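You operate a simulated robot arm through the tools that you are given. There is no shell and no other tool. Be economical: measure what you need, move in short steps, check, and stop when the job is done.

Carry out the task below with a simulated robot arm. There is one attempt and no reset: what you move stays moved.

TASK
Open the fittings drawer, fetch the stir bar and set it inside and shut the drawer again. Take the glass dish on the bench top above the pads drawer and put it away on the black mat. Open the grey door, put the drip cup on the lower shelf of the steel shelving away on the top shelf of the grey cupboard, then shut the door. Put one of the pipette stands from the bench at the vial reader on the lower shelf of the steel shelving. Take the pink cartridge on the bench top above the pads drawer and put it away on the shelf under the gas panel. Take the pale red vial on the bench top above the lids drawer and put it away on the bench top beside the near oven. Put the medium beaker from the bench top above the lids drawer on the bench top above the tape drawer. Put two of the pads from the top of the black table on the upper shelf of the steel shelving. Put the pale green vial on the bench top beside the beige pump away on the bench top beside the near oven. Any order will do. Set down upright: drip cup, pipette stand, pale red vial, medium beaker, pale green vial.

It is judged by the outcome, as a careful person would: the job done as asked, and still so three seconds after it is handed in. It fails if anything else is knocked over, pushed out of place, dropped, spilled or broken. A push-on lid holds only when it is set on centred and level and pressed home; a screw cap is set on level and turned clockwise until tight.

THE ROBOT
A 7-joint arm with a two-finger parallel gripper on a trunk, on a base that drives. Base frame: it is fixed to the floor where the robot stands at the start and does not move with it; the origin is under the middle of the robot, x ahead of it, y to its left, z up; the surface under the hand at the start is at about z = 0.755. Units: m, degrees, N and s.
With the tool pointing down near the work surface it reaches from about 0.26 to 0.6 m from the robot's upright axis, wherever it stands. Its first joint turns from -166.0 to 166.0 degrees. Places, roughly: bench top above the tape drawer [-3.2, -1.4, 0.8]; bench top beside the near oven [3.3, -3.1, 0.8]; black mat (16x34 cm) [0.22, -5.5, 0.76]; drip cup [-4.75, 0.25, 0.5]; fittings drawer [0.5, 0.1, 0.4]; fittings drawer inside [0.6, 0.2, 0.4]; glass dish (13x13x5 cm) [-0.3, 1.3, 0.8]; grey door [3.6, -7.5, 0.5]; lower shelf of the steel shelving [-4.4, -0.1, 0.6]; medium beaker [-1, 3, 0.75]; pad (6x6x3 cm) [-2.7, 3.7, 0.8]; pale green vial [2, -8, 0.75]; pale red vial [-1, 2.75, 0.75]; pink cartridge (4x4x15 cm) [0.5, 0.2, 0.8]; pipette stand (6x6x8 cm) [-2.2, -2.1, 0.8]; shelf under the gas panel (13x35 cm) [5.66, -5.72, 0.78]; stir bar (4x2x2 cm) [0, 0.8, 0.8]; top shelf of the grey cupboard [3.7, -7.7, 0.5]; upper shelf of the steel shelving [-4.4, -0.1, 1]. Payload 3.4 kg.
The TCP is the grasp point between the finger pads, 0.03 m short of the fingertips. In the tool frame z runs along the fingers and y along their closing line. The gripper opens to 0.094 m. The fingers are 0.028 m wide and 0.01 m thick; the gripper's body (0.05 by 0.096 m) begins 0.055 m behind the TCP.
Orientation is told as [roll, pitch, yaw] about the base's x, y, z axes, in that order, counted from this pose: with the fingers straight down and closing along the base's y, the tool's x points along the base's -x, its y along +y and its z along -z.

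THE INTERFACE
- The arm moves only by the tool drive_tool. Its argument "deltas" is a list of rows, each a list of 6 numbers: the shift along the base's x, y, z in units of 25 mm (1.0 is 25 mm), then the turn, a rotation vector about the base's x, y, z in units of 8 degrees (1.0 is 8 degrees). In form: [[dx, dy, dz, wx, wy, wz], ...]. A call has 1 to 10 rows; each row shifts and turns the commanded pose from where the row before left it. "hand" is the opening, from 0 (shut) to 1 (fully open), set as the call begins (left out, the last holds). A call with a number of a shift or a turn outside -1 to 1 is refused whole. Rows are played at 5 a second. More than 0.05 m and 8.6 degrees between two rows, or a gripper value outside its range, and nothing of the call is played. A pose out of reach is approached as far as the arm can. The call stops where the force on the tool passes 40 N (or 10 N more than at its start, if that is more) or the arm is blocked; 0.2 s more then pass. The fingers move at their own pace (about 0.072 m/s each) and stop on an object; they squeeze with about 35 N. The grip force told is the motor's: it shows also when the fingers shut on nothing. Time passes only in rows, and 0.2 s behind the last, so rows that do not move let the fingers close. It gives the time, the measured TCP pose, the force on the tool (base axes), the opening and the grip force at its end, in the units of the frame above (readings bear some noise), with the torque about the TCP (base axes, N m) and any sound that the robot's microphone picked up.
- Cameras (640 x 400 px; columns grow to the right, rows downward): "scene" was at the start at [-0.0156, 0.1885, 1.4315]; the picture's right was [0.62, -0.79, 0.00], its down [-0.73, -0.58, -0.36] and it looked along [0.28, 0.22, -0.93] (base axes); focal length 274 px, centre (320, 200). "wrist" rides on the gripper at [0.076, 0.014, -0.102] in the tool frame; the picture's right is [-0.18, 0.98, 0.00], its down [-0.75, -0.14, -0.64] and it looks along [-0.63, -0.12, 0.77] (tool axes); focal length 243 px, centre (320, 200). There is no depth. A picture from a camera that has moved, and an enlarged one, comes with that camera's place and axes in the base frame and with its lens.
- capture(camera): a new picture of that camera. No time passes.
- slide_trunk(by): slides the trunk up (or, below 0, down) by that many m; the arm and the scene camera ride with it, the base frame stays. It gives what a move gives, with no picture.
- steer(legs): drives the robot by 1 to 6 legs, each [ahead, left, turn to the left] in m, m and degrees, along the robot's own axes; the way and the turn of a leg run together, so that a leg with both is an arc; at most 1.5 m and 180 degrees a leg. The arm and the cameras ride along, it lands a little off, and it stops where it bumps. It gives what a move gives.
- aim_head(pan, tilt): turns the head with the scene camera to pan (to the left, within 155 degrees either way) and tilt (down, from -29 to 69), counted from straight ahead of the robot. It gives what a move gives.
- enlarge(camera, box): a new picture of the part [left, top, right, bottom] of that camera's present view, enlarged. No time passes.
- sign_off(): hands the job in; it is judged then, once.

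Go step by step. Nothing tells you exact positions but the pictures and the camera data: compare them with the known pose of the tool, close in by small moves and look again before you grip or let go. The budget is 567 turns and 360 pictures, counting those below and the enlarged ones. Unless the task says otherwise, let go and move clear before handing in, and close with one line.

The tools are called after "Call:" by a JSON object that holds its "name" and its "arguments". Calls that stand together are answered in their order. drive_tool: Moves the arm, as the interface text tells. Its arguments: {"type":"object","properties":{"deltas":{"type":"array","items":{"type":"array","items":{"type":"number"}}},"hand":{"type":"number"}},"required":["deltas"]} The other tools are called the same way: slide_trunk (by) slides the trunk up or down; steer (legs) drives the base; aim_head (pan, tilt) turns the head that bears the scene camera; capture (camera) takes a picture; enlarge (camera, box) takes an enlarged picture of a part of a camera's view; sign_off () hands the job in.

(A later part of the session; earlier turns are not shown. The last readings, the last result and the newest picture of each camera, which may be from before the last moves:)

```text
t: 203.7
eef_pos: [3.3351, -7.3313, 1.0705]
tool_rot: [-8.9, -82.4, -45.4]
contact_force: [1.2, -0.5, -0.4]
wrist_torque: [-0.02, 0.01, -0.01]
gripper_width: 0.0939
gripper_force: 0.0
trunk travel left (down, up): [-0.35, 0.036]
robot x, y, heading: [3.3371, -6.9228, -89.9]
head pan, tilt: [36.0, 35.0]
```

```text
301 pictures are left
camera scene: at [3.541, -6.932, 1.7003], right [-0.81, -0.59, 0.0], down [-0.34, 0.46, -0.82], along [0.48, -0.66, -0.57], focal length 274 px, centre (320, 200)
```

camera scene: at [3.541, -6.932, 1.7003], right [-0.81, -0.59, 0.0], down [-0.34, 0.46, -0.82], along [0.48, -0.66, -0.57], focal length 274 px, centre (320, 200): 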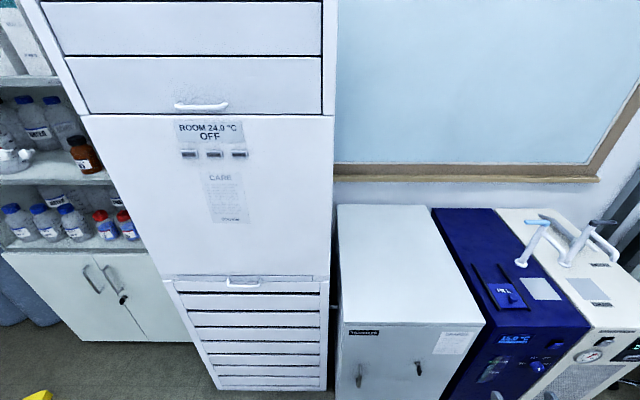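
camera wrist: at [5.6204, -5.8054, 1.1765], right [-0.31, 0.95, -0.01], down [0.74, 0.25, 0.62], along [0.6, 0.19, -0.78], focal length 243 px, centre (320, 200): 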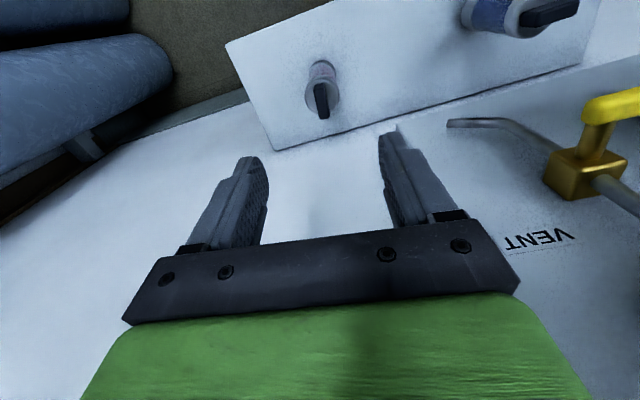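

Call:
{"name": "drive_tool", "arguments": {"deltas": [[0.783, 0.575, 0, 0, 0, 0], [0.783, 0.575, 0, 0, 0, 0], [0.783, 0.575, 0, 0, 0, 0], [0.783, 0.575, 0, 0, 0, 0], [0.783, 0.575, 0, 0, 0, 0], [0.783, 0.575, 0, 0, 0, 0], [0.783, 0.575, 0, 0, 0, 0], [0.783, 0.575, 0, 0, 0, 0], [0.783, 0.575, 0, 0, 0, 0], [0.783, 0.575, 0, 0, 0, 0]]}}

Call:
{"name": "slide_trunk", "arguments": {"by": -0.35}}

Call:
{"name": "drive_tool", "arguments": {"deltas": [[0, 0, -1, 0, 0, 0], [0, 0, -1, 0, 0, 0], [0, 0, -1, 0, 0, 0], [0, 0, -1, 0, 0, 0], [0, 0, -1, 0, 0, 0], [0, 0, -1, 0, 0, 0], [0, 0, -1, 0, 0, 0], [0, 0, -0.8, 0, 0, 0]]}}

Call:
{"name": "capture", "arguments": {"camera": "wrist"}}

Call:
{"name": "aim_head", "arguments": {"pan": 36, "tilt": 55}}

Call:
{"name": "capture", "arguments": {"camera": "scene"}}

```text
t: 205.9
eef_pos: [3.3757, -7.3032, 1.0723]
tool_rot: [-8.4, -82.1, -45.6]
contact_force: [-1.3, 0.2, -0.4]
wrist_torque: [0.0, 0.02, 0.0]
gripper_width: 0.0938
gripper_force: 0.0
out of reach, approached as far as the arm can: row 3, 4, 5, 6, 7, 8, 9, 10
trunk travel left (down, up): [-0.35, 0.036]
robot x, y, heading: [3.3368, -6.9251, -89.8]
head pan, tilt: [36.0, 35.0]
```

```text
t: 209.3
eef_pos: [3.3759, -7.3031, 0.7223]
tool_rot: [-8.4, -82.2, -45.6]
contact_force: [0.1, 0.1, 0.7]
wrist_torque: [0.01, -0.02, 0.02]
gripper_width: 0.0939
gripper_force: 0.1
trunk travel left (down, up): [0.0, 0.386]
robot x, y, heading: [3.3411, -6.9215, -89.8]
head pan, tilt: [36.0, 35.0]
```

```text
t: 211.3
eef_pos: [3.3839, -7.2986, 0.565]
tool_rot: [21.2, -83.9, -73.5]
contact_force: [0.6, 0.6, 0.6]
wrist_torque: [-0.03, 0.05, 0.01]
gripper_width: 0.0942
gripper_force: 0.1
trunk travel left (down, up): [0.0, 0.386]
robot x, y, heading: [3.3387, -6.9236, -90.0]
head pan, tilt: [36.0, 35.0]
stopped in row 8: the arm was blocked; the commanded pose is now the measured one
```

```text
300 pictures are left
camera wrist: at [3.3297, -7.2025, 0.4998], right [0.78, 0.58, 0.22], down [-0.48, 0.34, 0.81], along [0.39, -0.74, 0.55], focal length 243 px, centre (320, 200)
```

wrist: 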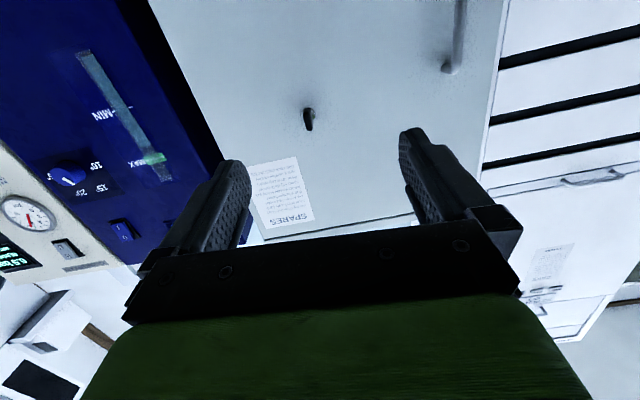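

```text
t: 212.1
eef_pos: [3.3836, -7.2981, 0.5653]
tool_rot: [21.0, -83.8, -73.1]
contact_force: [-0.2, -0.2, 0.0]
wrist_torque: [0.05, 0.0, -0.02]
gripper_width: 0.094
gripper_force: 0.1
trunk travel left (down, up): [0.0, 0.386]
robot x, y, heading: [3.3362, -6.9228, -89.9]
head pan, tilt: [36.0, 55.0]
```

```text
299 pictures are left
camera scene: at [3.5322, -6.919, 1.3224], right [-0.81, -0.59, 0.0], down [-0.48, 0.66, -0.57], along [0.34, -0.46, -0.82], focal length 274 px, centre (320, 200)
```

scene: 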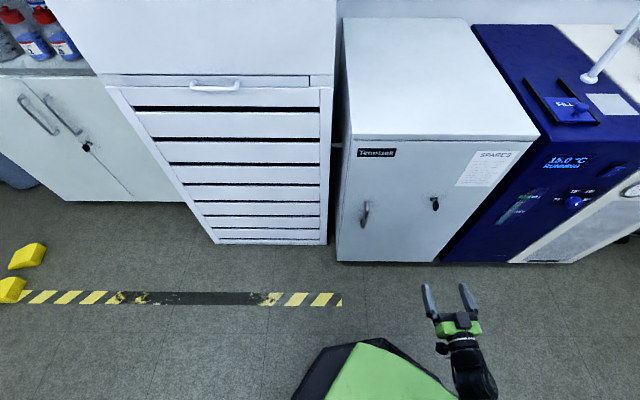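

Call:
{"name": "enlarge", "arguments": {"camera": "scene", "box": [330, 130, 490, 270]}}

```text
2.86 times, centred on (410, 200) of scene
camera zoom: at [3.5322, -6.919, 1.3224], right [-0.81, -0.59, 0.0], down [-0.48, 0.66, -0.57], along [0.34, -0.46, -0.82], focal length 782 px, centre (63, 200)
```

zoom: 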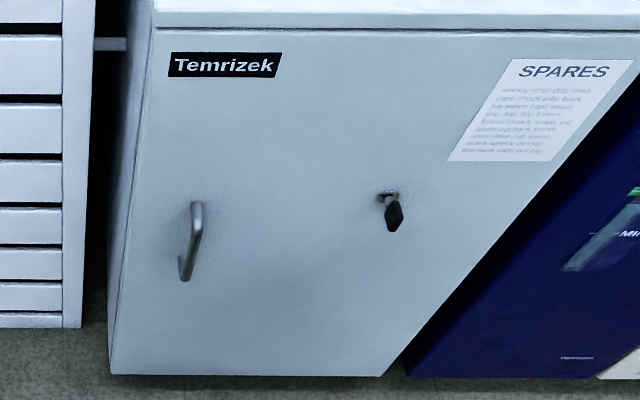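

Call:
{"name": "drive_tool", "arguments": {"deltas": [[0.3, -0.4, -0.7, 0, 0, 0], [0.3, -0.4, -0.7, 0, 0, 0], [0, 0, -0.6, 0, 0, 0]]}}

```text
t: 212.8
eef_pos: [3.3992, -7.2848, 0.5528]
tool_rot: [40.6, -79.2, -89.0]
contact_force: [0.5, 0.3, -0.1]
wrist_torque: [0.04, -0.02, 0.01]
gripper_width: 0.0939
gripper_force: 0.1
trunk travel left (down, up): [0.0, 0.386]
robot x, y, heading: [3.3344, -6.9258, -89.8]
head pan, tilt: [36.0, 55.0]
stopped in row 3: the arm was blocked; the commanded pose is now the measured one
```

Call:
{"name": "drive_tool", "arguments": {"deltas": [[0, 0, 0.3, 0.806, 0.592, 0], [0, 0, 0.3, 0.806, 0.592, 0], [0, 0, 0.3, 0.806, 0.592, 0], [0, 0, 0, 0, 0, 0]]}}

Call:
{"name": "enlarge", "arguments": {"camera": "wrist", "box": [0, 0, 640, 400]}}

```text
t: 213.8
eef_pos: [3.3981, -7.2857, 0.5744]
tool_rot: [14.8, -56.5, -64.8]
contact_force: [0.0, 0.3, 0.8]
wrist_torque: [-0.04, -0.01, 0.01]
gripper_width: 0.0939
gripper_force: 0.1
trunk travel left (down, up): [0.0, 0.386]
robot x, y, heading: [3.3409, -6.9228, -89.6]
head pan, tilt: [36.0, 55.0]
```

```text
1.00 times, centred on (320, 200) of wrist (not enlarged: the box is as wide or as high as the picture)
camera zoom: at [3.3329, -7.177, 0.568], right [0.81, 0.5, 0.29], down [-0.3, -0.07, 0.95], along [0.5, -0.86, 0.1], focal length 243 px, centre (320, 200)
```

zoom: 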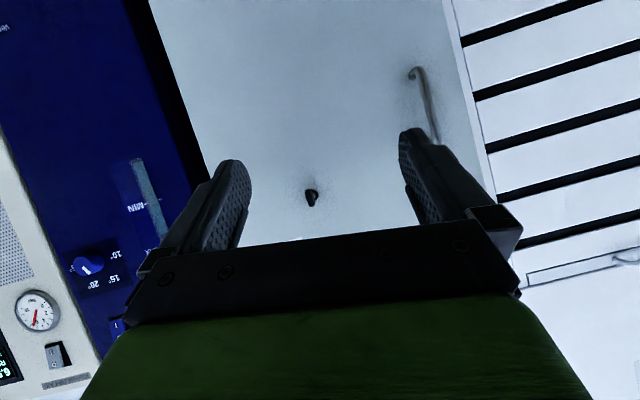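

Call:
{"name": "drive_tool", "arguments": {"deltas": [[0, 0, -0.3, -0.69, 0.74, 0.64], [0, 0, -0.7, 0, 0, -0.83], [0, 0, -0.7, 0, 0, 0], [0, 0, -0.5, 0, 0, 0]]}}

Call:
{"name": "enlarge", "arguments": {"camera": "wrist", "box": [0, 0, 640, 400]}}

```text
refused: row 1 steps farther than a row can; nothing moved
```

```text
1.00 times, centred on (320, 200) of wrist (not enlarged: the box is as wide or as high as the picture)
camera zoom: at [3.3329, -7.177, 0.568], right [0.81, 0.5, 0.29], down [-0.3, -0.07, 0.95], along [0.5, -0.86, 0.1], focal length 243 px, centre (320, 200)
```

zoom: 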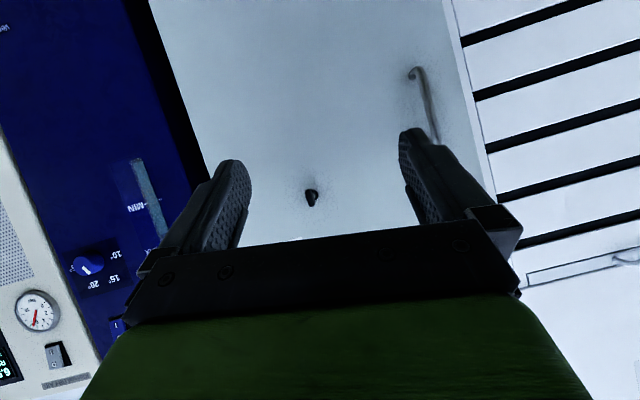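

Call:
{"name": "drive_tool", "arguments": {"deltas": [[0, 0, -0.3, -0.35, 0.37, 0.32], [0, 0, -0.3, -0.35, 0.37, 0.32], [0, 0, -0.6, 0, 0, -0.83], [0, 0, -0.6, 0, 0, 0], [0, 0, -0.6, 0, 0, 0]]}}

Call:
{"name": "capture", "arguments": {"camera": "wrist"}}

```text
t: 215.0
eef_pos: [3.3986, -7.2877, 0.5138]
tool_rot: [0.0, -57.9, -53.7]
contact_force: [0.8, 0.4, -0.4]
wrist_torque: [0.01, -0.03, -0.02]
gripper_width: 0.0941
gripper_force: 0.1
trunk travel left (down, up): [0.0, 0.386]
robot x, y, heading: [3.3369, -6.9209, -90.1]
head pan, tilt: [36.0, 55.0]
```

```text
295 pictures are left
camera wrist: at [3.3349, -7.1771, 0.5045], right [0.85, 0.5, 0.16], down [-0.2, 0.03, 0.98], along [0.49, -0.86, 0.13], focal length 243 px, centre (320, 200)
```

wrist: 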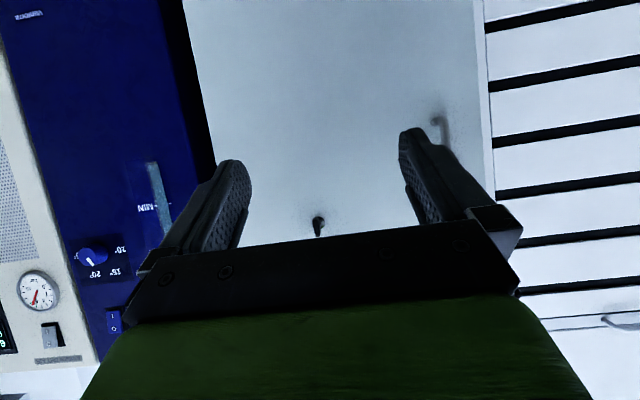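

Call:
{"name": "steer", "arguments": {"legs": [[0.063, 0.252, 0]]}}

Call:
{"name": "capture", "arguments": {"camera": "wrist"}}

Call:
{"name": "capture", "arguments": {"camera": "scene"}}

```text
t: 216.8
eef_pos: [3.6463, -7.3491, 0.5143]
tool_rot: [0.0, -57.9, -53.8]
contact_force: [0.1, -0.3, 0.7]
wrist_torque: [-0.03, 0.01, 0.01]
gripper_width: 0.094
gripper_force: 0.0
trunk travel left (down, up): [0.0, 0.386]
robot x, y, heading: [3.5857, -6.9864, -89.9]
head pan, tilt: [36.0, 55.0]
```

```text
294 pictures are left
camera wrist: at [3.5834, -7.2394, 0.5046], right [0.85, 0.5, 0.16], down [-0.2, 0.03, 0.98], along [0.49, -0.86, 0.13], focal length 243 px, centre (320, 200)
```

wrist: 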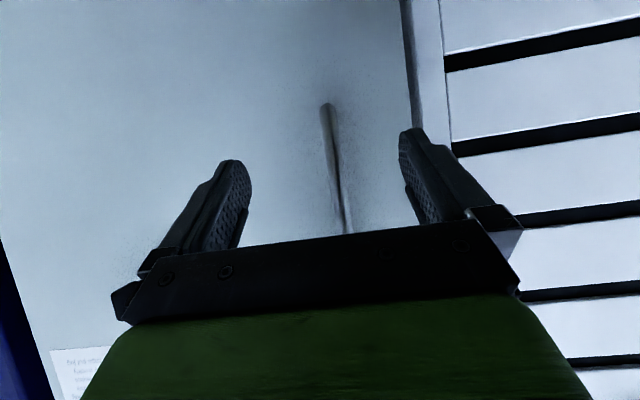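

```text
293 pictures are left
camera scene: at [3.7814, -6.9821, 1.3223], right [-0.81, -0.59, 0.0], down [-0.48, 0.66, -0.57], along [0.34, -0.46, -0.82], focal length 274 px, centre (320, 200)
```

scene: 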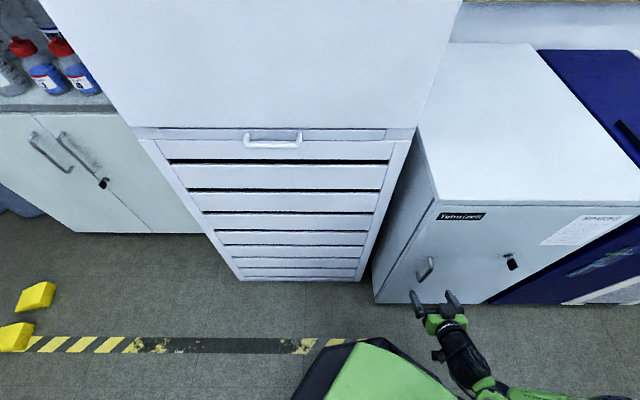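

Call:
{"name": "drive_tool", "arguments": {"deltas": [[0.592, -0.806, 0, 0, 0, 0], [0.592, -0.806, 0, 0, 0, 0], [0.592, -0.806, 0, 0, 0, 0]]}}

Call:
{"name": "capture", "arguments": {"camera": "wrist"}}

```text
t: 217.7
eef_pos: [3.684, -7.4062, 0.5132]
tool_rot: [0.1, -57.3, -54.1]
contact_force: [-1.1, 0.9, -0.3]
wrist_torque: [-0.03, -0.01, -0.03]
gripper_width: 0.0936
gripper_force: 0.2
trunk travel left (down, up): [0.0, 0.386]
robot x, y, heading: [3.5859, -6.9849, -90.0]
head pan, tilt: [36.0, 55.0]
stopped in row 3: the force on the tool passed its limit at 60 N (the readings are from after the stop); the commanded pose is now the measured one
```

```text
292 pictures are left
camera wrist: at [3.6221, -7.2954, 0.5045], right [0.85, 0.5, 0.16], down [-0.19, 0.03, 0.98], along [0.48, -0.87, 0.12], focal length 243 px, centre (320, 200)
```

wrist: 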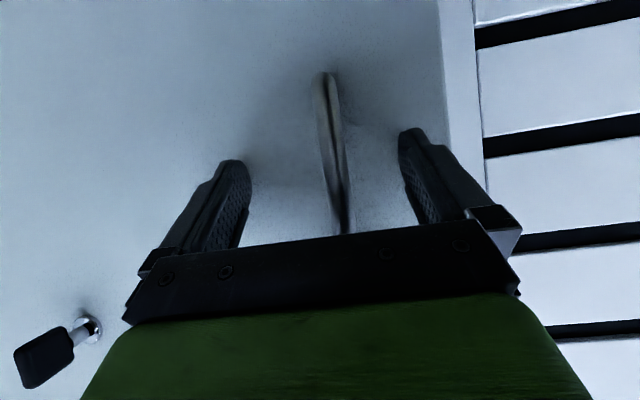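

Call:
{"name": "drive_tool", "arguments": {"deltas": [[-0.06, 0.08, 0, 0, 0, 0], [0, 0, 0, 0, 0, 0], [0, 0, 0, 0, 0, 0], [0, 0, 0, 0, 0, 0], [0, 0, 0, 0, 0, 0]], "hand": 0}}

Call:
{"name": "drive_tool", "arguments": {"deltas": [[-0.3, 0.4, 0, 0, 0, 0], [-0.3, 0.4, 0, 0, 0, 0], [-0.3, 0.4, 0, 0, 0, 0]]}}

Call:
{"name": "capture", "arguments": {"camera": "wrist"}}

Call:
{"name": "capture", "arguments": {"camera": "scene"}}

```text
t: 218.7
eef_pos: [3.6919, -7.3996, 0.5122]
tool_rot: [1.6, -57.3, -54.2]
contact_force: [2.7, 2.9, 3.1]
wrist_torque: [0.22, -0.02, 0.14]
gripper_width: 0.017
gripper_force: 44.9
trunk travel left (down, up): [0.0, 0.386]
robot x, y, heading: [3.5864, -6.9883, -89.7]
head pan, tilt: [36.0, 55.0]
stopped in row 5: the force on the tool passed its limit at 42 N (the readings are from after the stop); the commanded pose is now the measured one
```

```text
t: 219.5
eef_pos: [3.6663, -7.3719, 0.5134]
tool_rot: [1.1, -57.4, -54.3]
contact_force: [-5.2, -6.5, 6.8]
wrist_torque: [0.2, 0.19, -0.05]
gripper_width: 0.0169
gripper_force: 44.9
trunk travel left (down, up): [0.0, 0.386]
robot x, y, heading: [3.5871, -6.9856, -90.0]
head pan, tilt: [36.0, 55.0]
```

```text
291 pictures are left
camera wrist: at [3.6018, -7.2618, 0.5043], right [0.85, 0.51, 0.16], down [-0.2, 0.02, 0.98], along [0.49, -0.86, 0.12], focal length 243 px, centre (320, 200)
```

wrist: 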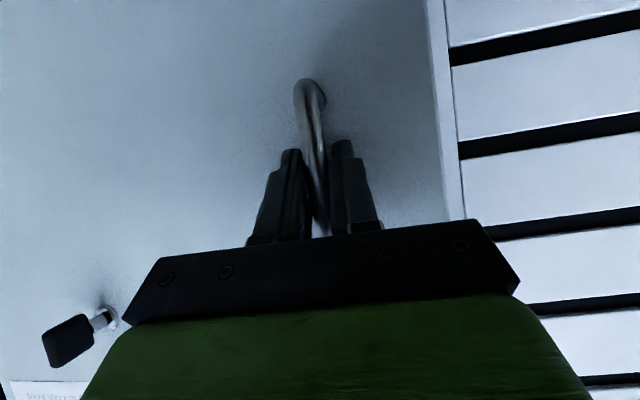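

```text
290 pictures are left
camera scene: at [3.7813, -6.9816, 1.3224], right [-0.81, -0.59, 0.0], down [-0.48, 0.66, -0.57], along [0.34, -0.46, -0.82], focal length 274 px, centre (320, 200)
```

scene: 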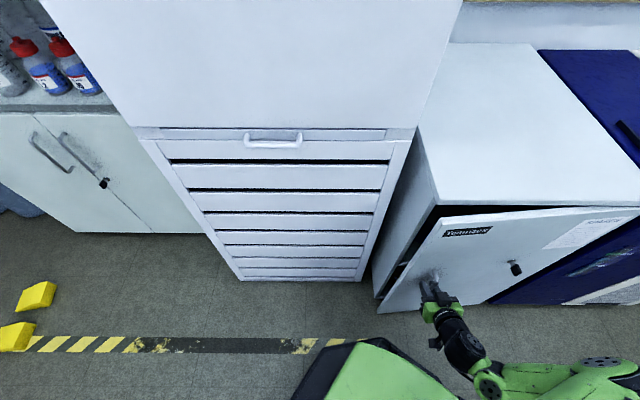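

The door is opening, with its hinge on the right near u 8.20, v -1.80. I'll swing the base around the hinge in small arcs while holding the handle.

Call:
{"name": "steer", "arguments": {"legs": [[-0.022, -0.097, 8]]}}

```text
t: 220.7
eef_pos: [3.6252, -7.3378, 0.5131]
tool_rot: [1.4, -57.5, -45.9]
contact_force: [2.2, 3.6, 9.3]
wrist_torque: [-0.43, -0.3, 0.07]
gripper_width: 0.0172
gripper_force: 45.0
trunk travel left (down, up): [0.0, 0.386]
robot x, y, heading: [3.4897, -6.9683, -81.9]
head pan, tilt: [36.0, 55.0]
```

Call:
{"name": "steer", "arguments": {"legs": [[-0.024, -0.097, 8], [-0.024, -0.097, 8]]}}

Call:
{"name": "capture", "arguments": {"camera": "scene"}}

```text
t: 222.3
eef_pos: [3.5632, -7.301, 0.5136]
tool_rot: [2.5, -57.4, -35.1]
contact_force: [-0.3, 0.7, 3.9]
wrist_torque: [0.05, 0.08, -0.07]
gripper_width: 0.017
gripper_force: 45.5
trunk travel left (down, up): [0.0, 0.386]
robot x, y, heading: [3.3558, -6.9711, -71.0]
head pan, tilt: [36.0, 55.0]
stopped in leg 2: the force on the tool passed its limit at 42 N (the readings are from after the stop); the commanded pose is now the measured one
```

```text
289 pictures are left
camera scene: at [3.541, -6.9026, 1.3223], right [-0.57, -0.82, 0.0], down [-0.67, 0.47, -0.57], along [0.47, -0.33, -0.82], focal length 274 px, centre (320, 200)
```

scene: 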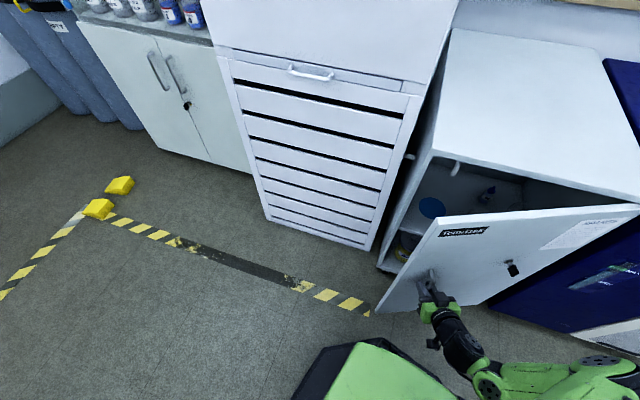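

Call:
{"name": "steer", "arguments": {"legs": [[-0.0275, -0.092, 8]]}}

Call:
{"name": "steer", "arguments": {"legs": [[-0.0275, -0.092, 8]]}}

```text
t: 223.4
eef_pos: [3.5123, -7.2823, 0.5122]
tool_rot: [2.3, -57.3, -27.3]
contact_force: [-3.0, -10.0, 5.5]
wrist_torque: [-0.03, -0.3, -0.02]
gripper_width: 0.0172
gripper_force: 45.2
trunk travel left (down, up): [0.0, 0.386]
robot x, y, heading: [3.2634, -6.9799, -63.0]
head pan, tilt: [36.0, 55.0]
```

```text
t: 224.6
eef_pos: [3.4576, -7.2706, 0.5137]
tool_rot: [2.1, -57.4, -19.4]
contact_force: [-4.2, -17.8, 0.3]
wrist_torque: [0.06, -0.22, -0.02]
gripper_width: 0.0171
gripper_force: 44.8
trunk travel left (down, up): [0.0, 0.386]
robot x, y, heading: [3.1687, -7.003, -55.0]
head pan, tilt: [36.0, 55.0]
```

Call:
{"name": "steer", "arguments": {"legs": [[-0.021, -0.099, 8]]}}

Call:
{"name": "steer", "arguments": {"legs": [[-0.026, -0.093, 8]]}}

Call:
{"name": "steer", "arguments": {"legs": [[-0.026, -0.093, 8]]}}

Call:
{"name": "capture", "arguments": {"camera": "scene"}}

```text
t: 226.0
eef_pos: [3.4014, -7.2659, 0.512]
tool_rot: [3.3, -57.2, -11.2]
contact_force: [0.1, 1.0, 3.0]
wrist_torque: [0.01, 0.28, 0.0]
gripper_width: 0.0171
gripper_force: 45.2
trunk travel left (down, up): [0.0, 0.386]
robot x, y, heading: [3.0753, -7.0528, -46.7]
head pan, tilt: [36.0, 55.0]
stopped in leg 1: the force on the tool passed its limit at 40 N (the readings are from after the stop); the commanded pose is now the measured one
```

```text
t: 227.1
eef_pos: [3.3451, -7.2698, 0.5123]
tool_rot: [3.2, -57.3, -3.2]
contact_force: [0.1, 3.9, 3.8]
wrist_torque: [-0.1, -0.33, 0.03]
gripper_width: 0.0172
gripper_force: 45.0
trunk travel left (down, up): [0.0, 0.386]
robot x, y, heading: [2.996, -7.0986, -38.9]
head pan, tilt: [36.0, 55.0]
```

```text
t: 228.2
eef_pos: [3.2908, -7.2812, 0.513]
tool_rot: [3.3, -57.2, 4.7]
contact_force: [3.0, -9.6, 1.2]
wrist_torque: [0.1, -0.23, 0.02]
gripper_width: 0.0169
gripper_force: 45.2
trunk travel left (down, up): [0.0, 0.386]
robot x, y, heading: [2.9224, -7.162, -31.0]
head pan, tilt: [36.0, 55.0]
```

```text
288 pictures are left
camera scene: at [3.0203, -6.9942, 1.3224], right [0.09, -1.0, 0.0], down [-0.82, -0.07, -0.57], along [0.57, 0.05, -0.82], focal length 274 px, centre (320, 200)
```

scene: 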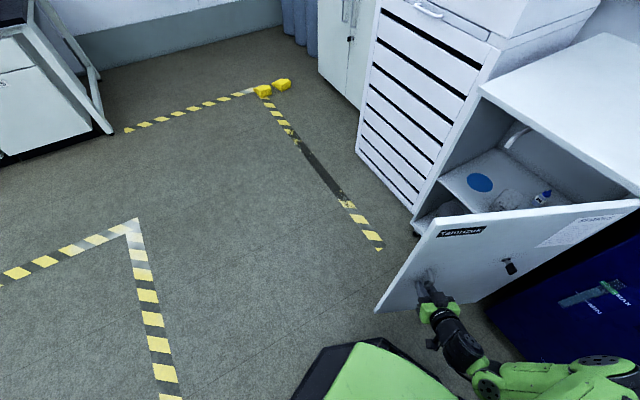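

Call:
{"name": "steer", "arguments": {"legs": [[-0.026, -0.093, 8]]}}

Call:
{"name": "steer", "arguments": {"legs": [[-0.025, -0.094, 8]]}}

Call:
{"name": "steer", "arguments": {"legs": [[-0.026, -0.093, 8]]}}

Call:
{"name": "steer", "arguments": {"legs": [[-0.026, -0.093, 8]]}}

Call:
{"name": "capture", "arguments": {"camera": "scene"}}

```text
t: 229.4
eef_pos: [3.2402, -7.302, 0.514]
tool_rot: [3.0, -57.3, 12.4]
contact_force: [5.0, -11.6, -2.1]
wrist_torque: [0.08, -0.22, -0.06]
gripper_width: 0.0169
gripper_force: 45.7
trunk travel left (down, up): [0.0, 0.386]
robot x, y, heading: [2.8571, -7.2328, -23.3]
head pan, tilt: [36.0, 55.0]
```

```text
t: 230.5
eef_pos: [3.1922, -7.3284, 0.5135]
tool_rot: [2.9, -57.4, 20.6]
contact_force: [5.2, -8.1, -3.4]
wrist_torque: [0.16, -0.22, -0.03]
gripper_width: 0.017
gripper_force: 44.9
trunk travel left (down, up): [0.0, 0.386]
robot x, y, heading: [2.7996, -7.3115, -15.2]
head pan, tilt: [36.0, 55.0]
```

```text
t: 231.7
eef_pos: [3.1482, -7.3621, 0.5125]
tool_rot: [2.7, -57.4, 28.7]
contact_force: [13.5, -15.7, -4.5]
wrist_torque: [0.22, -0.04, -0.06]
gripper_width: 0.017
gripper_force: 45.2
trunk travel left (down, up): [0.0, 0.386]
robot x, y, heading: [2.7592, -7.3991, -6.9]
head pan, tilt: [36.0, 55.0]
```

```text
t: 232.8
eef_pos: [3.1097, -7.3987, 0.5125]
tool_rot: [2.1, -57.6, 36.6]
contact_force: [23.8, -21.0, -5.7]
wrist_torque: [0.46, -0.03, -0.01]
gripper_width: 0.0169
gripper_force: 44.8
trunk travel left (down, up): [0.0, 0.386]
robot x, y, heading: [2.7315, -7.4883, 1.1]
head pan, tilt: [36.0, 55.0]
```

```text
287 pictures are left
camera scene: at [2.7258, -7.2949, 1.3226], right [0.6, -0.8, 0.0], down [-0.66, -0.49, -0.57], along [0.46, 0.35, -0.82], focal length 274 px, centre (320, 200)
```

scene: 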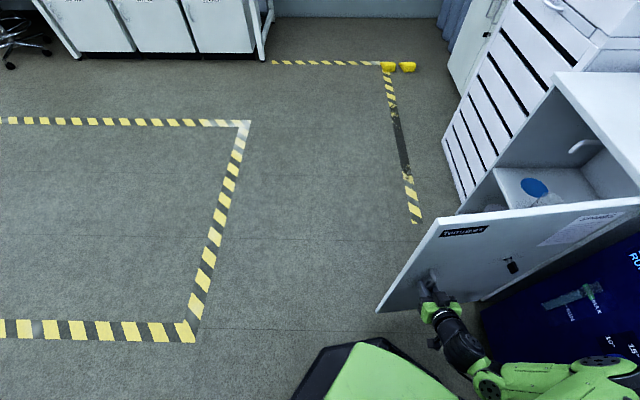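

Call:
{"name": "steer", "arguments": {"legs": [[-0.02, -0.099, 8]]}}

Call:
{"name": "drive_tool", "arguments": {"deltas": [[0, 0, 0, 0, 0, 0], [0, 0, 0, 0, 0, 0], [0, 0, 0, 0, 0, 0]], "hand": 1}}

Call:
{"name": "capture", "arguments": {"camera": "wrist"}}

```text
t: 233.9
eef_pos: [3.0811, -7.4371, 0.5129]
tool_rot: [2.4, -57.5, 44.2]
contact_force: [0.3, -0.8, 1.8]
wrist_torque: [-0.18, 0.16, -0.02]
gripper_width: 0.0173
gripper_force: 45.0
trunk travel left (down, up): [0.0, 0.386]
robot x, y, heading: [2.7184, -7.5781, 8.5]
head pan, tilt: [36.0, 55.0]
stopped in leg 1: the force on the tool passed its limit at 62 N (the readings are from after the stop); the commanded pose is now the measured one
```

```text
t: 234.7
eef_pos: [3.0817, -7.4359, 0.5124]
tool_rot: [2.4, -57.5, 44.2]
contact_force: [0.2, 0.0, -0.3]
wrist_torque: [0.02, 0.02, 0.0]
gripper_width: 0.0941
gripper_force: 0.0
trunk travel left (down, up): [0.0, 0.386]
robot x, y, heading: [2.7173, -7.5791, 8.2]
head pan, tilt: [36.0, 55.0]
```

```text
286 pictures are left
camera wrist: at [2.9837, -7.5197, 0.5043], right [-0.64, 0.75, 0.18], down [0.02, -0.21, 0.98], along [0.77, 0.63, 0.12], focal length 243 px, centre (320, 200)
```

wrist: 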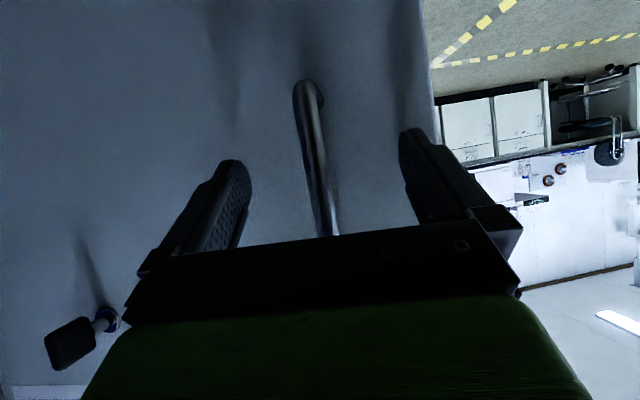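

The door stands open a bit past 100°. I'll back off the handle, raise, turn the tool down and look for the green vial.

Call:
{"name": "steer", "arguments": {"legs": [[-0.12, -0.088, 0]]}}

Call:
{"name": "slide_trunk", "arguments": {"by": 0.3}}

Call:
{"name": "drive_tool", "arguments": {"deltas": [[0, 0, 0.5, -0.62, 0.65, 0], [0, 0, 0.5, -0.62, 0.65, 0], [0, 0, 0.5, -0.62, 0.65, 0], [0, 0, 0.5, -0.62, 0.65, 0], [0, 0, 0.5, -0.62, 0.65, 0], [0, 0, 0.5, -0.62, 0.65, 0], [0, 0, 0.5, -0.62, 0.65, 0], [0, 0, 0.5, -0.62, 0.65, 0]]}}

Call:
{"name": "aim_head", "arguments": {"pan": -60, "tilt": 35}}

Call:
{"name": "capture", "arguments": {"camera": "scene"}}

```text
t: 236.1
eef_pos: [2.9747, -7.5401, 0.5135]
tool_rot: [2.3, -57.5, 44.4]
contact_force: [0.3, -0.4, -0.6]
wrist_torque: [-0.02, -0.01, 0.02]
gripper_width: 0.0941
gripper_force: 0.1
trunk travel left (down, up): [0.0, 0.386]
robot x, y, heading: [2.6095, -7.6823, 8.2]
head pan, tilt: [36.0, 55.0]
```

```text
t: 239.1
eef_pos: [2.974, -7.5393, 0.8125]
tool_rot: [2.4, -57.5, 44.4]
contact_force: [-0.1, 0.6, -0.3]
wrist_torque: [0.03, -0.02, 0.0]
gripper_width: 0.0937
gripper_force: 0.0
trunk travel left (down, up): [-0.3, 0.086]
robot x, y, heading: [2.6089, -7.6825, 8.0]
head pan, tilt: [36.0, 55.0]
```

```text
t: 240.9
eef_pos: [2.9753, -7.5393, 0.9126]
tool_rot: [3.0, 0.1, 43.9]
contact_force: [0.7, 0.3, 0.7]
wrist_torque: [-0.02, 0.02, 0.02]
gripper_width: 0.0941
gripper_force: 0.0
trunk travel left (down, up): [-0.3, 0.086]
robot x, y, heading: [2.6101, -7.6821, 8.3]
head pan, tilt: [36.0, 55.0]
```

```text
t: 242.6
eef_pos: [2.9746, -7.5407, 0.912]
tool_rot: [3.1, -0.2, 44.0]
contact_force: [0.3, 0.1, -0.8]
wrist_torque: [0.04, -0.01, 0.02]
gripper_width: 0.0939
gripper_force: 0.1
trunk travel left (down, up): [-0.3, 0.086]
robot x, y, heading: [2.6095, -7.6804, 8.2]
head pan, tilt: [-60.0, 35.0]
```

```text
285 pictures are left
camera scene: at [2.5833, -7.6068, 1.6495], right [-0.78, -0.62, 0.0], down [-0.36, 0.45, -0.82], along [0.51, -0.64, -0.57], focal length 274 px, centre (320, 200)
```

scene: 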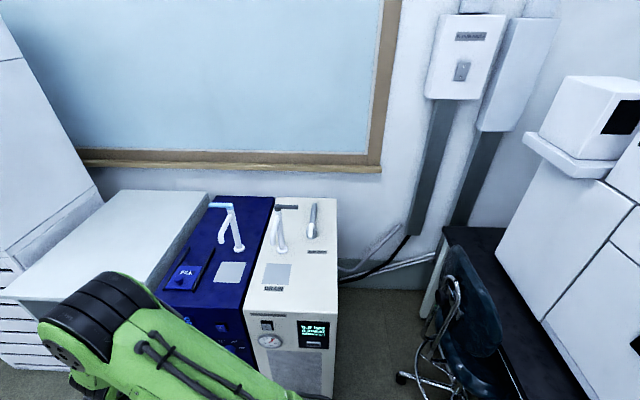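

Call:
{"name": "aim_head", "arguments": {"pan": -115, "tilt": 40}}

Call:
{"name": "capture", "arguments": {"camera": "scene"}}

```text
t: 243.9
eef_pos: [2.9745, -7.5391, 0.9129]
tool_rot: [3.1, -0.1, 44.1]
contact_force: [-0.3, -0.2, 0.1]
wrist_torque: [0.01, 0.01, 0.0]
gripper_width: 0.0939
gripper_force: 0.0
trunk travel left (down, up): [-0.3, 0.086]
robot x, y, heading: [2.6056, -7.6811, 8.2]
head pan, tilt: [-115.0, 40.0]
```

```text
284 pictures are left
camera scene: at [2.5043, -7.6192, 1.642], right [-0.96, 0.29, 0.0], down [0.18, 0.62, -0.77], along [-0.22, -0.73, -0.64], focal length 274 px, centre (320, 200)
```

scene: 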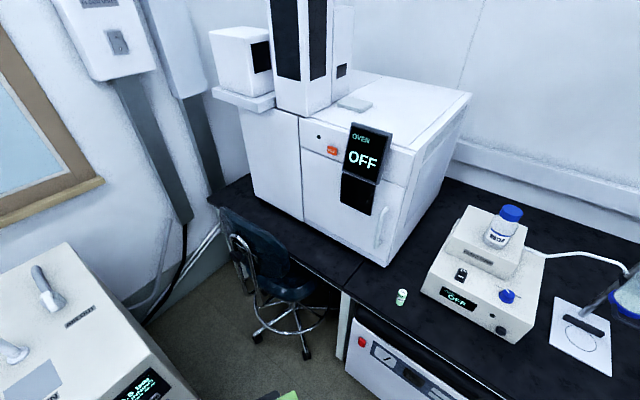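

Call:
{"name": "enlarge", "arguments": {"camera": "scene", "box": [330, 250, 490, 350]}}

```text
4.00 times, centred on (410, 300) of scene
camera zoom: at [2.5043, -7.6192, 1.642], right [-0.96, 0.29, 0.0], down [0.18, 0.62, -0.77], along [-0.22, -0.73, -0.64], focal length 1095 px, centre (-40, -200)
```

zoom: 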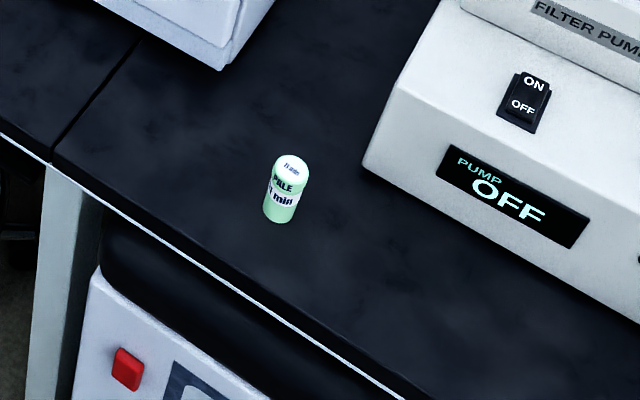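

The pale green vial stands at about u 7.70, v -3.055, near the edge of the opposite bench. I'll move there facing 180°.

Call:
{"name": "drive_tool", "arguments": {"deltas": [[0, 0, 1, 0, 0, 0], [0, 0, 1, 0, 0, 0], [0, 0, 1, 0, 0, 0], [0, 0, 1, 0, 0, 0]]}}

Call:
{"name": "steer", "arguments": {"legs": [[-0.142, 0.054, 0], [0, 0, 171.8]]}}

Call:
{"name": "aim_head", "arguments": {"pan": 36, "tilt": 60}}

Call:
{"name": "capture", "arguments": {"camera": "wrist"}}

Call:
{"name": "capture", "arguments": {"camera": "scene"}}

```text
t: 244.9
eef_pos: [2.9719, -7.5403, 1.0119]
tool_rot: [3.1, 0.0, 44.0]
contact_force: [-0.6, -0.2, 0.0]
wrist_torque: [0.0, 0.02, 0.01]
gripper_width: 0.0943
gripper_force: 0.1
trunk travel left (down, up): [-0.3, 0.086]
robot x, y, heading: [2.609, -7.6808, 8.2]
head pan, tilt: [-115.0, 40.0]
```

```text
t: 253.3
eef_pos: [2.0797, -7.7425, 1.0106]
tool_rot: [3.1, 0.0, -143.4]
contact_force: [0.4, -0.6, 0.4]
wrist_torque: [0.01, -0.01, 0.01]
gripper_width: 0.0941
gripper_force: 0.0
trunk travel left (down, up): [-0.3, 0.086]
robot x, y, heading: [2.4594, -7.6481, -178.8]
head pan, tilt: [-115.0, 40.0]
```

```text
t: 255.7
eef_pos: [2.0792, -7.7423, 1.0111]
tool_rot: [3.1, 0.0, -143.3]
contact_force: [-0.5, 0.5, 0.3]
wrist_torque: [-0.01, -0.01, 0.0]
gripper_width: 0.0942
gripper_force: 0.0
trunk travel left (down, up): [-0.3, 0.086]
robot x, y, heading: [2.4607, -7.649, -178.7]
head pan, tilt: [36.0, 60.0]
```

```text
282 pictures are left
camera wrist: at [2.1467, -7.7047, 1.1144], right [0.44, -0.9, 0.05], down [-0.71, -0.31, 0.63], along [-0.55, -0.32, -0.77], focal length 243 px, centre (320, 200)
```

wrist: 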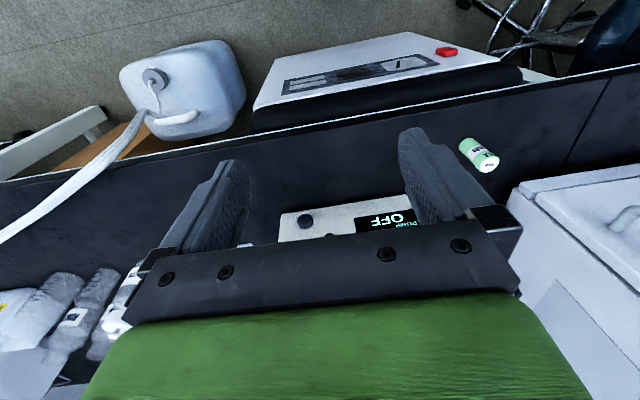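

```text
281 pictures are left
camera scene: at [2.4683, -7.8368, 1.6153], right [-0.6, 0.8, 0.0], down [0.69, 0.52, -0.5], along [-0.4, -0.3, -0.87], focal length 274 px, centre (320, 200)
```

scene: 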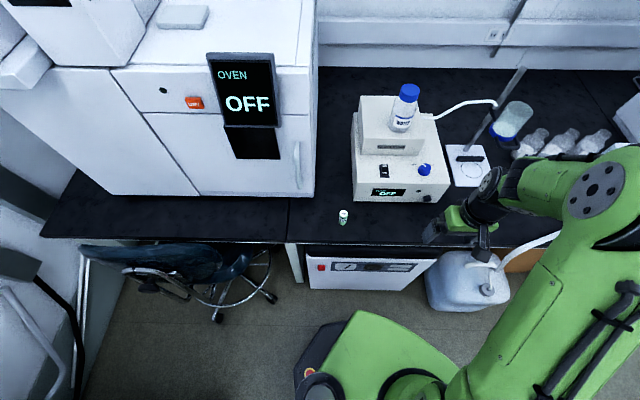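

Call:
{"name": "drive_tool", "arguments": {"deltas": [[0.08, -1, 0, 0.31, 0.23, 0], [0.08, -1, 0, 0, 0, 0], [0.08, -1, 0, 0, 0, 0], [0.08, -1, 0, 0, 0, 0], [0.08, -1, 0, 0, 0, 0], [0.08, -1, 0, 0, 0, 0], [0.08, -1, 0, 0, 0, 0], [0.08, -1, -0.5, 0, 0, 0], [0.08, -1, -0.5, 0, 0, 0], [0.08, -1, -0.5, 0, 0, 0]], "hand": 0.65}}

Call:
{"name": "capture", "arguments": {"camera": "wrist"}}

```text
t: 257.9
eef_pos: [2.1009, -7.9941, 0.9713]
tool_rot: [-0.1, -0.1, -143.3]
contact_force: [-0.1, -0.4, 0.5]
wrist_torque: [0.03, 0.0, 0.02]
gripper_width: 0.0611
gripper_force: 0.2
trunk travel left (down, up): [-0.3, 0.086]
robot x, y, heading: [2.4581, -7.6486, -179.2]
head pan, tilt: [36.0, 60.0]
```

```text
280 pictures are left
camera wrist: at [2.1709, -7.9607, 1.0744], right [0.44, -0.9, 0.0], down [-0.69, -0.34, 0.64], along [-0.58, -0.28, -0.77], focal length 243 px, centre (320, 200)
```

wrist: 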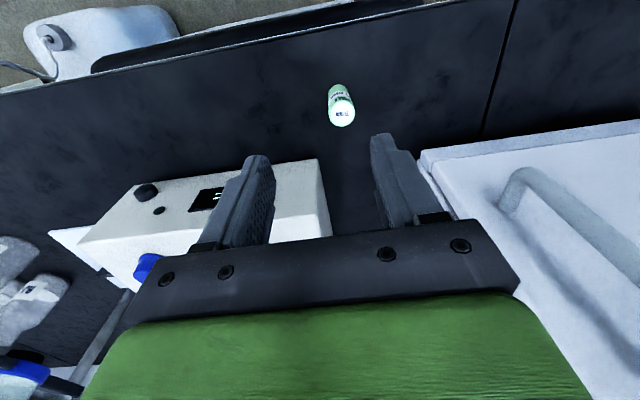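

Call:
{"name": "drive_tool", "arguments": {"deltas": [[-0.12, -0.98, 0, 0, 0, 0], [0, 0, -1, 0, 0, 0], [0, 0, -1, 0, 0, 0], [0, 0, -1, 0, 0, 0], [0, 0, -1, 0, 0, 0], [0, 0, -1, 0, 0, 0]]}}

Call:
{"name": "capture", "arguments": {"camera": "wrist"}}

```text
t: 259.3
eef_pos: [2.0969, -8.017, 0.8473]
tool_rot: [-0.1, 0.0, -143.3]
contact_force: [0.1, 0.1, 0.1]
wrist_torque: [0.0, -0.01, -0.01]
gripper_width: 0.0613
gripper_force: 0.1
trunk travel left (down, up): [-0.3, 0.086]
robot x, y, heading: [2.4597, -7.6472, -179.1]
head pan, tilt: [36.0, 60.0]
```

```text
279 pictures are left
camera wrist: at [2.1675, -7.9836, 0.9497], right [0.44, -0.9, 0.0], down [-0.69, -0.34, 0.64], along [-0.58, -0.28, -0.77], focal length 243 px, centre (320, 200)
```

wrist: 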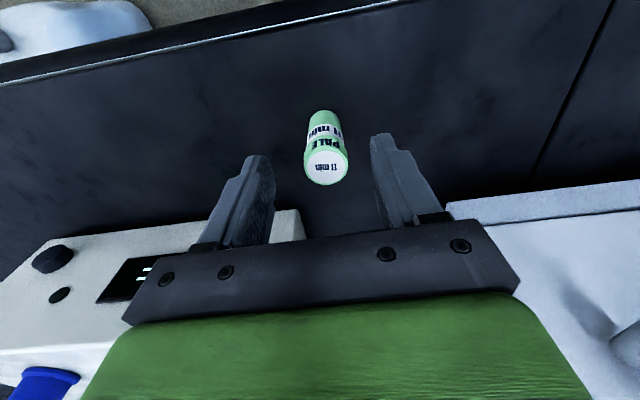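

Call:
{"name": "drive_tool", "arguments": {"deltas": [[0, 0, -1, 0, 0, 0], [0, 0, -0.9, 0, 0, 0], [0, 0, 0, 0, 0, 0]]}}

Call:
{"name": "drive_tool", "arguments": {"deltas": [[0, 0, 0, 0, 0, 0], [0, 0, 0, 0, 0, 0], [0, 0, 0, 0, 0, 0]], "hand": 0}}

Call:
{"name": "drive_tool", "arguments": {"deltas": [[0, 0, 1, 0, 0, 0], [0, 0, 1, 0, 0, 0], [0, 0, 1, 0, 0, 0], [0, 0, 1, 0, 0, 0], [0, 0, 1, 0, 0, 0], [0, 0, 1, 0, 0, 0], [0, 0, 1, 0, 0, 0], [0, 0, 1, 0, 0, 0]]}}

Call:
{"name": "capture", "arguments": {"camera": "wrist"}}

```text
t: 260.1
eef_pos: [2.0962, -8.0176, 0.8006]
tool_rot: [0.1, -0.1, -143.3]
contact_force: [0.4, -0.4, -0.3]
wrist_torque: [-0.02, 0.0, 0.05]
gripper_width: 0.0611
gripper_force: 0.0
trunk travel left (down, up): [-0.3, 0.086]
robot x, y, heading: [2.4551, -7.6484, -179.1]
head pan, tilt: [36.0, 60.0]
```

```text
t: 260.9
eef_pos: [2.0974, -8.0173, 0.8016]
tool_rot: [0.0, 0.1, -143.3]
contact_force: [-0.6, 0.1, 0.8]
wrist_torque: [0.01, -0.01, 0.03]
gripper_width: 0.0262
gripper_force: 34.3
trunk travel left (down, up): [-0.3, 0.086]
robot x, y, heading: [2.4587, -7.6472, -179.0]
head pan, tilt: [36.0, 60.0]
```

```text
t: 262.7
eef_pos: [2.098, -8.0165, 1.0005]
tool_rot: [-0.1, 0.0, -143.2]
contact_force: [-0.1, 0.5, -0.7]
wrist_torque: [-0.03, -0.03, 0.01]
gripper_width: 0.0258
gripper_force: 35.2
trunk travel left (down, up): [-0.3, 0.086]
robot x, y, heading: [2.4571, -7.6463, -179.1]
head pan, tilt: [36.0, 60.0]
```

```text
278 pictures are left
camera wrist: at [2.1676, -7.9829, 1.1032], right [0.44, -0.9, 0.0], down [-0.69, -0.34, 0.64], along [-0.58, -0.28, -0.77], focal length 243 px, centre (320, 200)
```

wrist: 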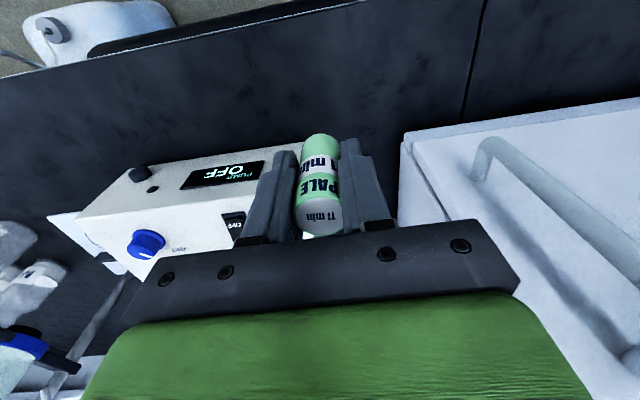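

The vial is held. I'll withdraw, turn away from the chair and drive to the near oven.

Call:
{"name": "steer", "arguments": {"legs": [[0.015, -0.627, 0], [0, 0, -178], [-0.24, 1.457, 0], [-0.24, 1.457, 0]]}}

Call:
{"name": "aim_head", "arguments": {"pan": 36, "tilt": 30}}

Call:
{"name": "capture", "arguments": {"camera": "scene"}}

```text
t: 287.5
eef_pos: [2.1217, -3.7098, 1.0001]
tool_rot: [-0.2, -0.1, 38.7]
contact_force: [0.0, 0.1, 0.2]
wrist_torque: [-0.01, -0.01, -0.01]
gripper_width: 0.0258
gripper_force: 35.3
trunk travel left (down, up): [-0.3, 0.086]
robot x, y, heading: [1.7726, -4.0868, 2.7]
head pan, tilt: [36.0, 60.0]
```

```text
t: 288.5
eef_pos: [2.1209, -3.7091, 0.9996]
tool_rot: [0.0, -0.1, 38.8]
contact_force: [0.3, -0.3, 0.2]
wrist_torque: [-0.02, 0.0, -0.01]
gripper_width: 0.0261
gripper_force: 35.0
trunk travel left (down, up): [-0.3, 0.086]
robot x, y, heading: [1.7742, -4.0948, 3.2]
head pan, tilt: [36.0, 30.0]
```

```text
277 pictures are left
camera scene: at [1.7771, -3.883, 1.6572], right [0.63, -0.78, 0.0], down [-0.39, -0.32, -0.87], along [0.67, 0.55, -0.5], focal length 274 px, centre (320, 200)
```

scene: 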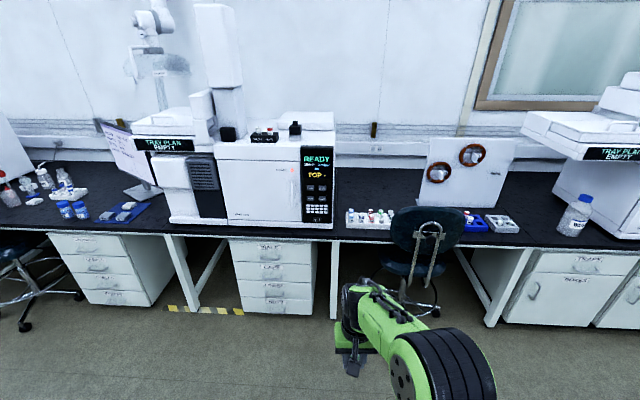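

Call:
{"name": "enlarge", "arguments": {"camera": "scene", "box": [300, 120, 540, 260]}}

```text
2.67 times, centred on (420, 190) of scene
camera zoom: at [1.7771, -3.883, 1.6572], right [0.63, -0.78, 0.0], down [-0.39, -0.32, -0.87], along [0.67, 0.55, -0.5], focal length 730 px, centre (53, 227)
```

zoom: 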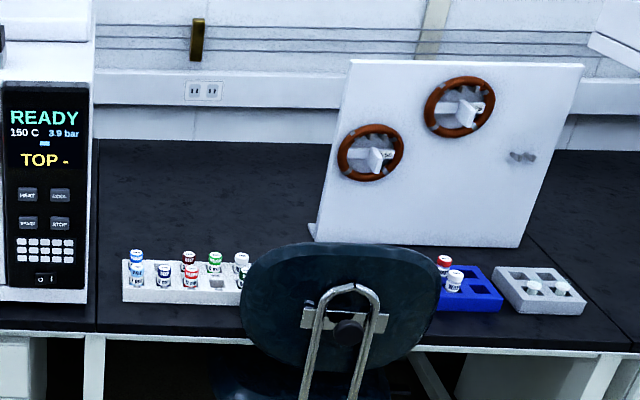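

Call:
{"name": "steer", "arguments": {"legs": [[0.823, 0.477, -3]]}}

Call:
{"name": "aim_head", "arguments": {"pan": 36, "tilt": 55}}

Call:
{"name": "capture", "arguments": {"camera": "scene"}}

Call:
{"name": "capture", "arguments": {"camera": "wrist"}}

```text
t: 293.4
eef_pos: [2.9548, -3.2473, 1.0009]
tool_rot: [0.0, 0.0, 35.0]
contact_force: [0.7, 0.4, -0.7]
wrist_torque: [0.03, 0.0, 0.01]
gripper_width: 0.0259
gripper_force: 35.3
trunk travel left (down, up): [-0.3, 0.086]
robot x, y, heading: [2.5847, -3.6079, -0.8]
head pan, tilt: [36.0, 30.0]
```

```text
t: 294.3
eef_pos: [2.9547, -3.2477, 1.0007]
tool_rot: [0.0, 0.1, 34.9]
contact_force: [0.4, -0.1, -0.5]
wrist_torque: [-0.02, -0.01, -0.04]
gripper_width: 0.026
gripper_force: 35.1
trunk travel left (down, up): [-0.3, 0.086]
robot x, y, heading: [2.5793, -3.6065, -0.4]
head pan, tilt: [36.0, 55.0]
```

```text
275 pictures are left
camera scene: at [2.5847, -3.4089, 1.6213], right [0.58, -0.82, 0.0], down [-0.67, -0.47, -0.57], along [0.47, 0.33, -0.82], focal length 274 px, centre (320, 200)
```

scene: 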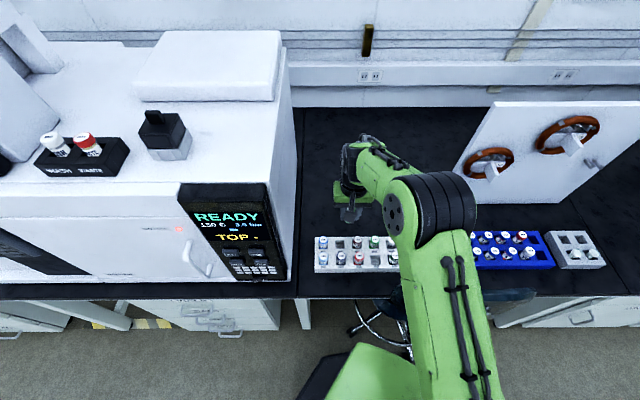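

```text
274 pictures are left
camera wrist: at [2.885, -3.2807, 1.1029], right [-0.41, 0.91, 0.0], down [0.7, 0.32, 0.64], along [0.58, 0.27, -0.77], focal length 243 px, centre (320, 200)
```

wrist: 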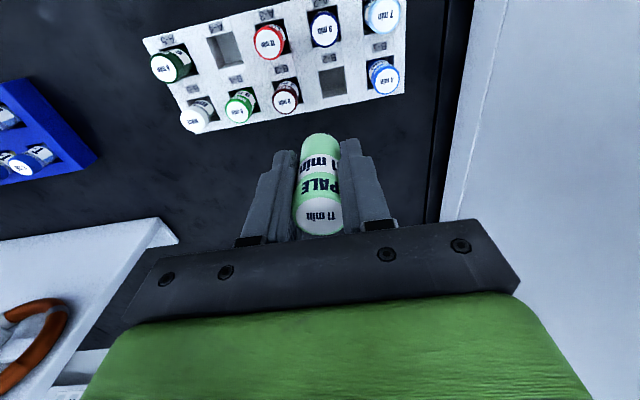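

Call:
{"name": "drive_tool", "arguments": {"deltas": [[0.975, 0.717, 0, 0, 0, 0], [0.975, 0.717, 0, 0, 0, 0], [0.975, 0.717, 0, 0, 0, 0], [0.975, 0.717, 0, 0, 0, 0], [0, 0, -1, 0, 0, 0], [0, 0, -1, 0, 0, 0], [0, 0, -1, 0, 0, 0], [0, 0, -1, 0, 0, 0], [0, 0, -1, 0, 0, 0]]}}

Call:
{"name": "capture", "arguments": {"camera": "wrist"}}

```text
t: 296.3
eef_pos: [3.0145, -3.205, 0.8759]
tool_rot: [0.1, -0.2, 35.0]
contact_force: [-0.4, -0.3, -0.5]
wrist_torque: [-0.01, 0.0, 0.02]
gripper_width: 0.0261
gripper_force: 34.8
out of reach, approached as far as the arm can: row 3, 4, 9
trunk travel left (down, up): [-0.3, 0.086]
robot x, y, heading: [2.5847, -3.6064, -0.8]
head pan, tilt: [36.0, 55.0]
```

```text
273 pictures are left
camera wrist: at [2.9442, -3.2378, 0.9788], right [-0.41, 0.91, 0.0], down [0.7, 0.32, 0.64], along [0.59, 0.27, -0.77], focal length 243 px, centre (320, 200)
```

wrist: 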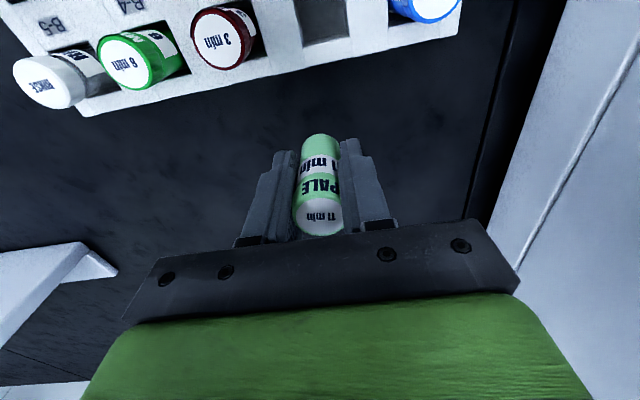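

Call:
{"name": "steer", "arguments": {"legs": [[0.038, 0.028, 0]]}}

Call:
{"name": "slide_trunk", "arguments": {"by": -0.06}}

Call:
{"name": "capture", "arguments": {"camera": "wrist"}}

```text
t: 297.2
eef_pos: [3.0546, -3.1772, 0.875]
tool_rot: [0.1, 0.0, 35.0]
contact_force: [0.6, 0.1, -0.4]
wrist_torque: [-0.03, 0.0, 0.01]
gripper_width: 0.0262
gripper_force: 34.6
trunk travel left (down, up): [-0.3, 0.086]
robot x, y, heading: [2.6243, -3.5796, -1.0]
head pan, tilt: [36.0, 55.0]
```

```text
t: 298.2
eef_pos: [3.0535, -3.1777, 0.8167]
tool_rot: [0.1, 0.0, 35.1]
contact_force: [0.0, -0.4, 0.4]
wrist_torque: [0.03, 0.02, -0.03]
gripper_width: 0.0261
gripper_force: 34.6
trunk travel left (down, up): [-0.24, 0.146]
robot x, y, heading: [2.6212, -3.5767, -0.5]
head pan, tilt: [36.0, 55.0]
```

```text
272 pictures are left
camera wrist: at [2.9831, -3.211, 0.9187], right [-0.41, 0.91, 0.0], down [0.7, 0.32, 0.64], along [0.59, 0.27, -0.77], focal length 243 px, centre (320, 200)
```

wrist: 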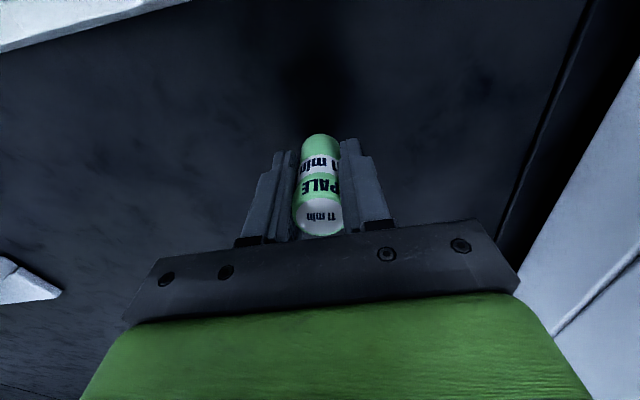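

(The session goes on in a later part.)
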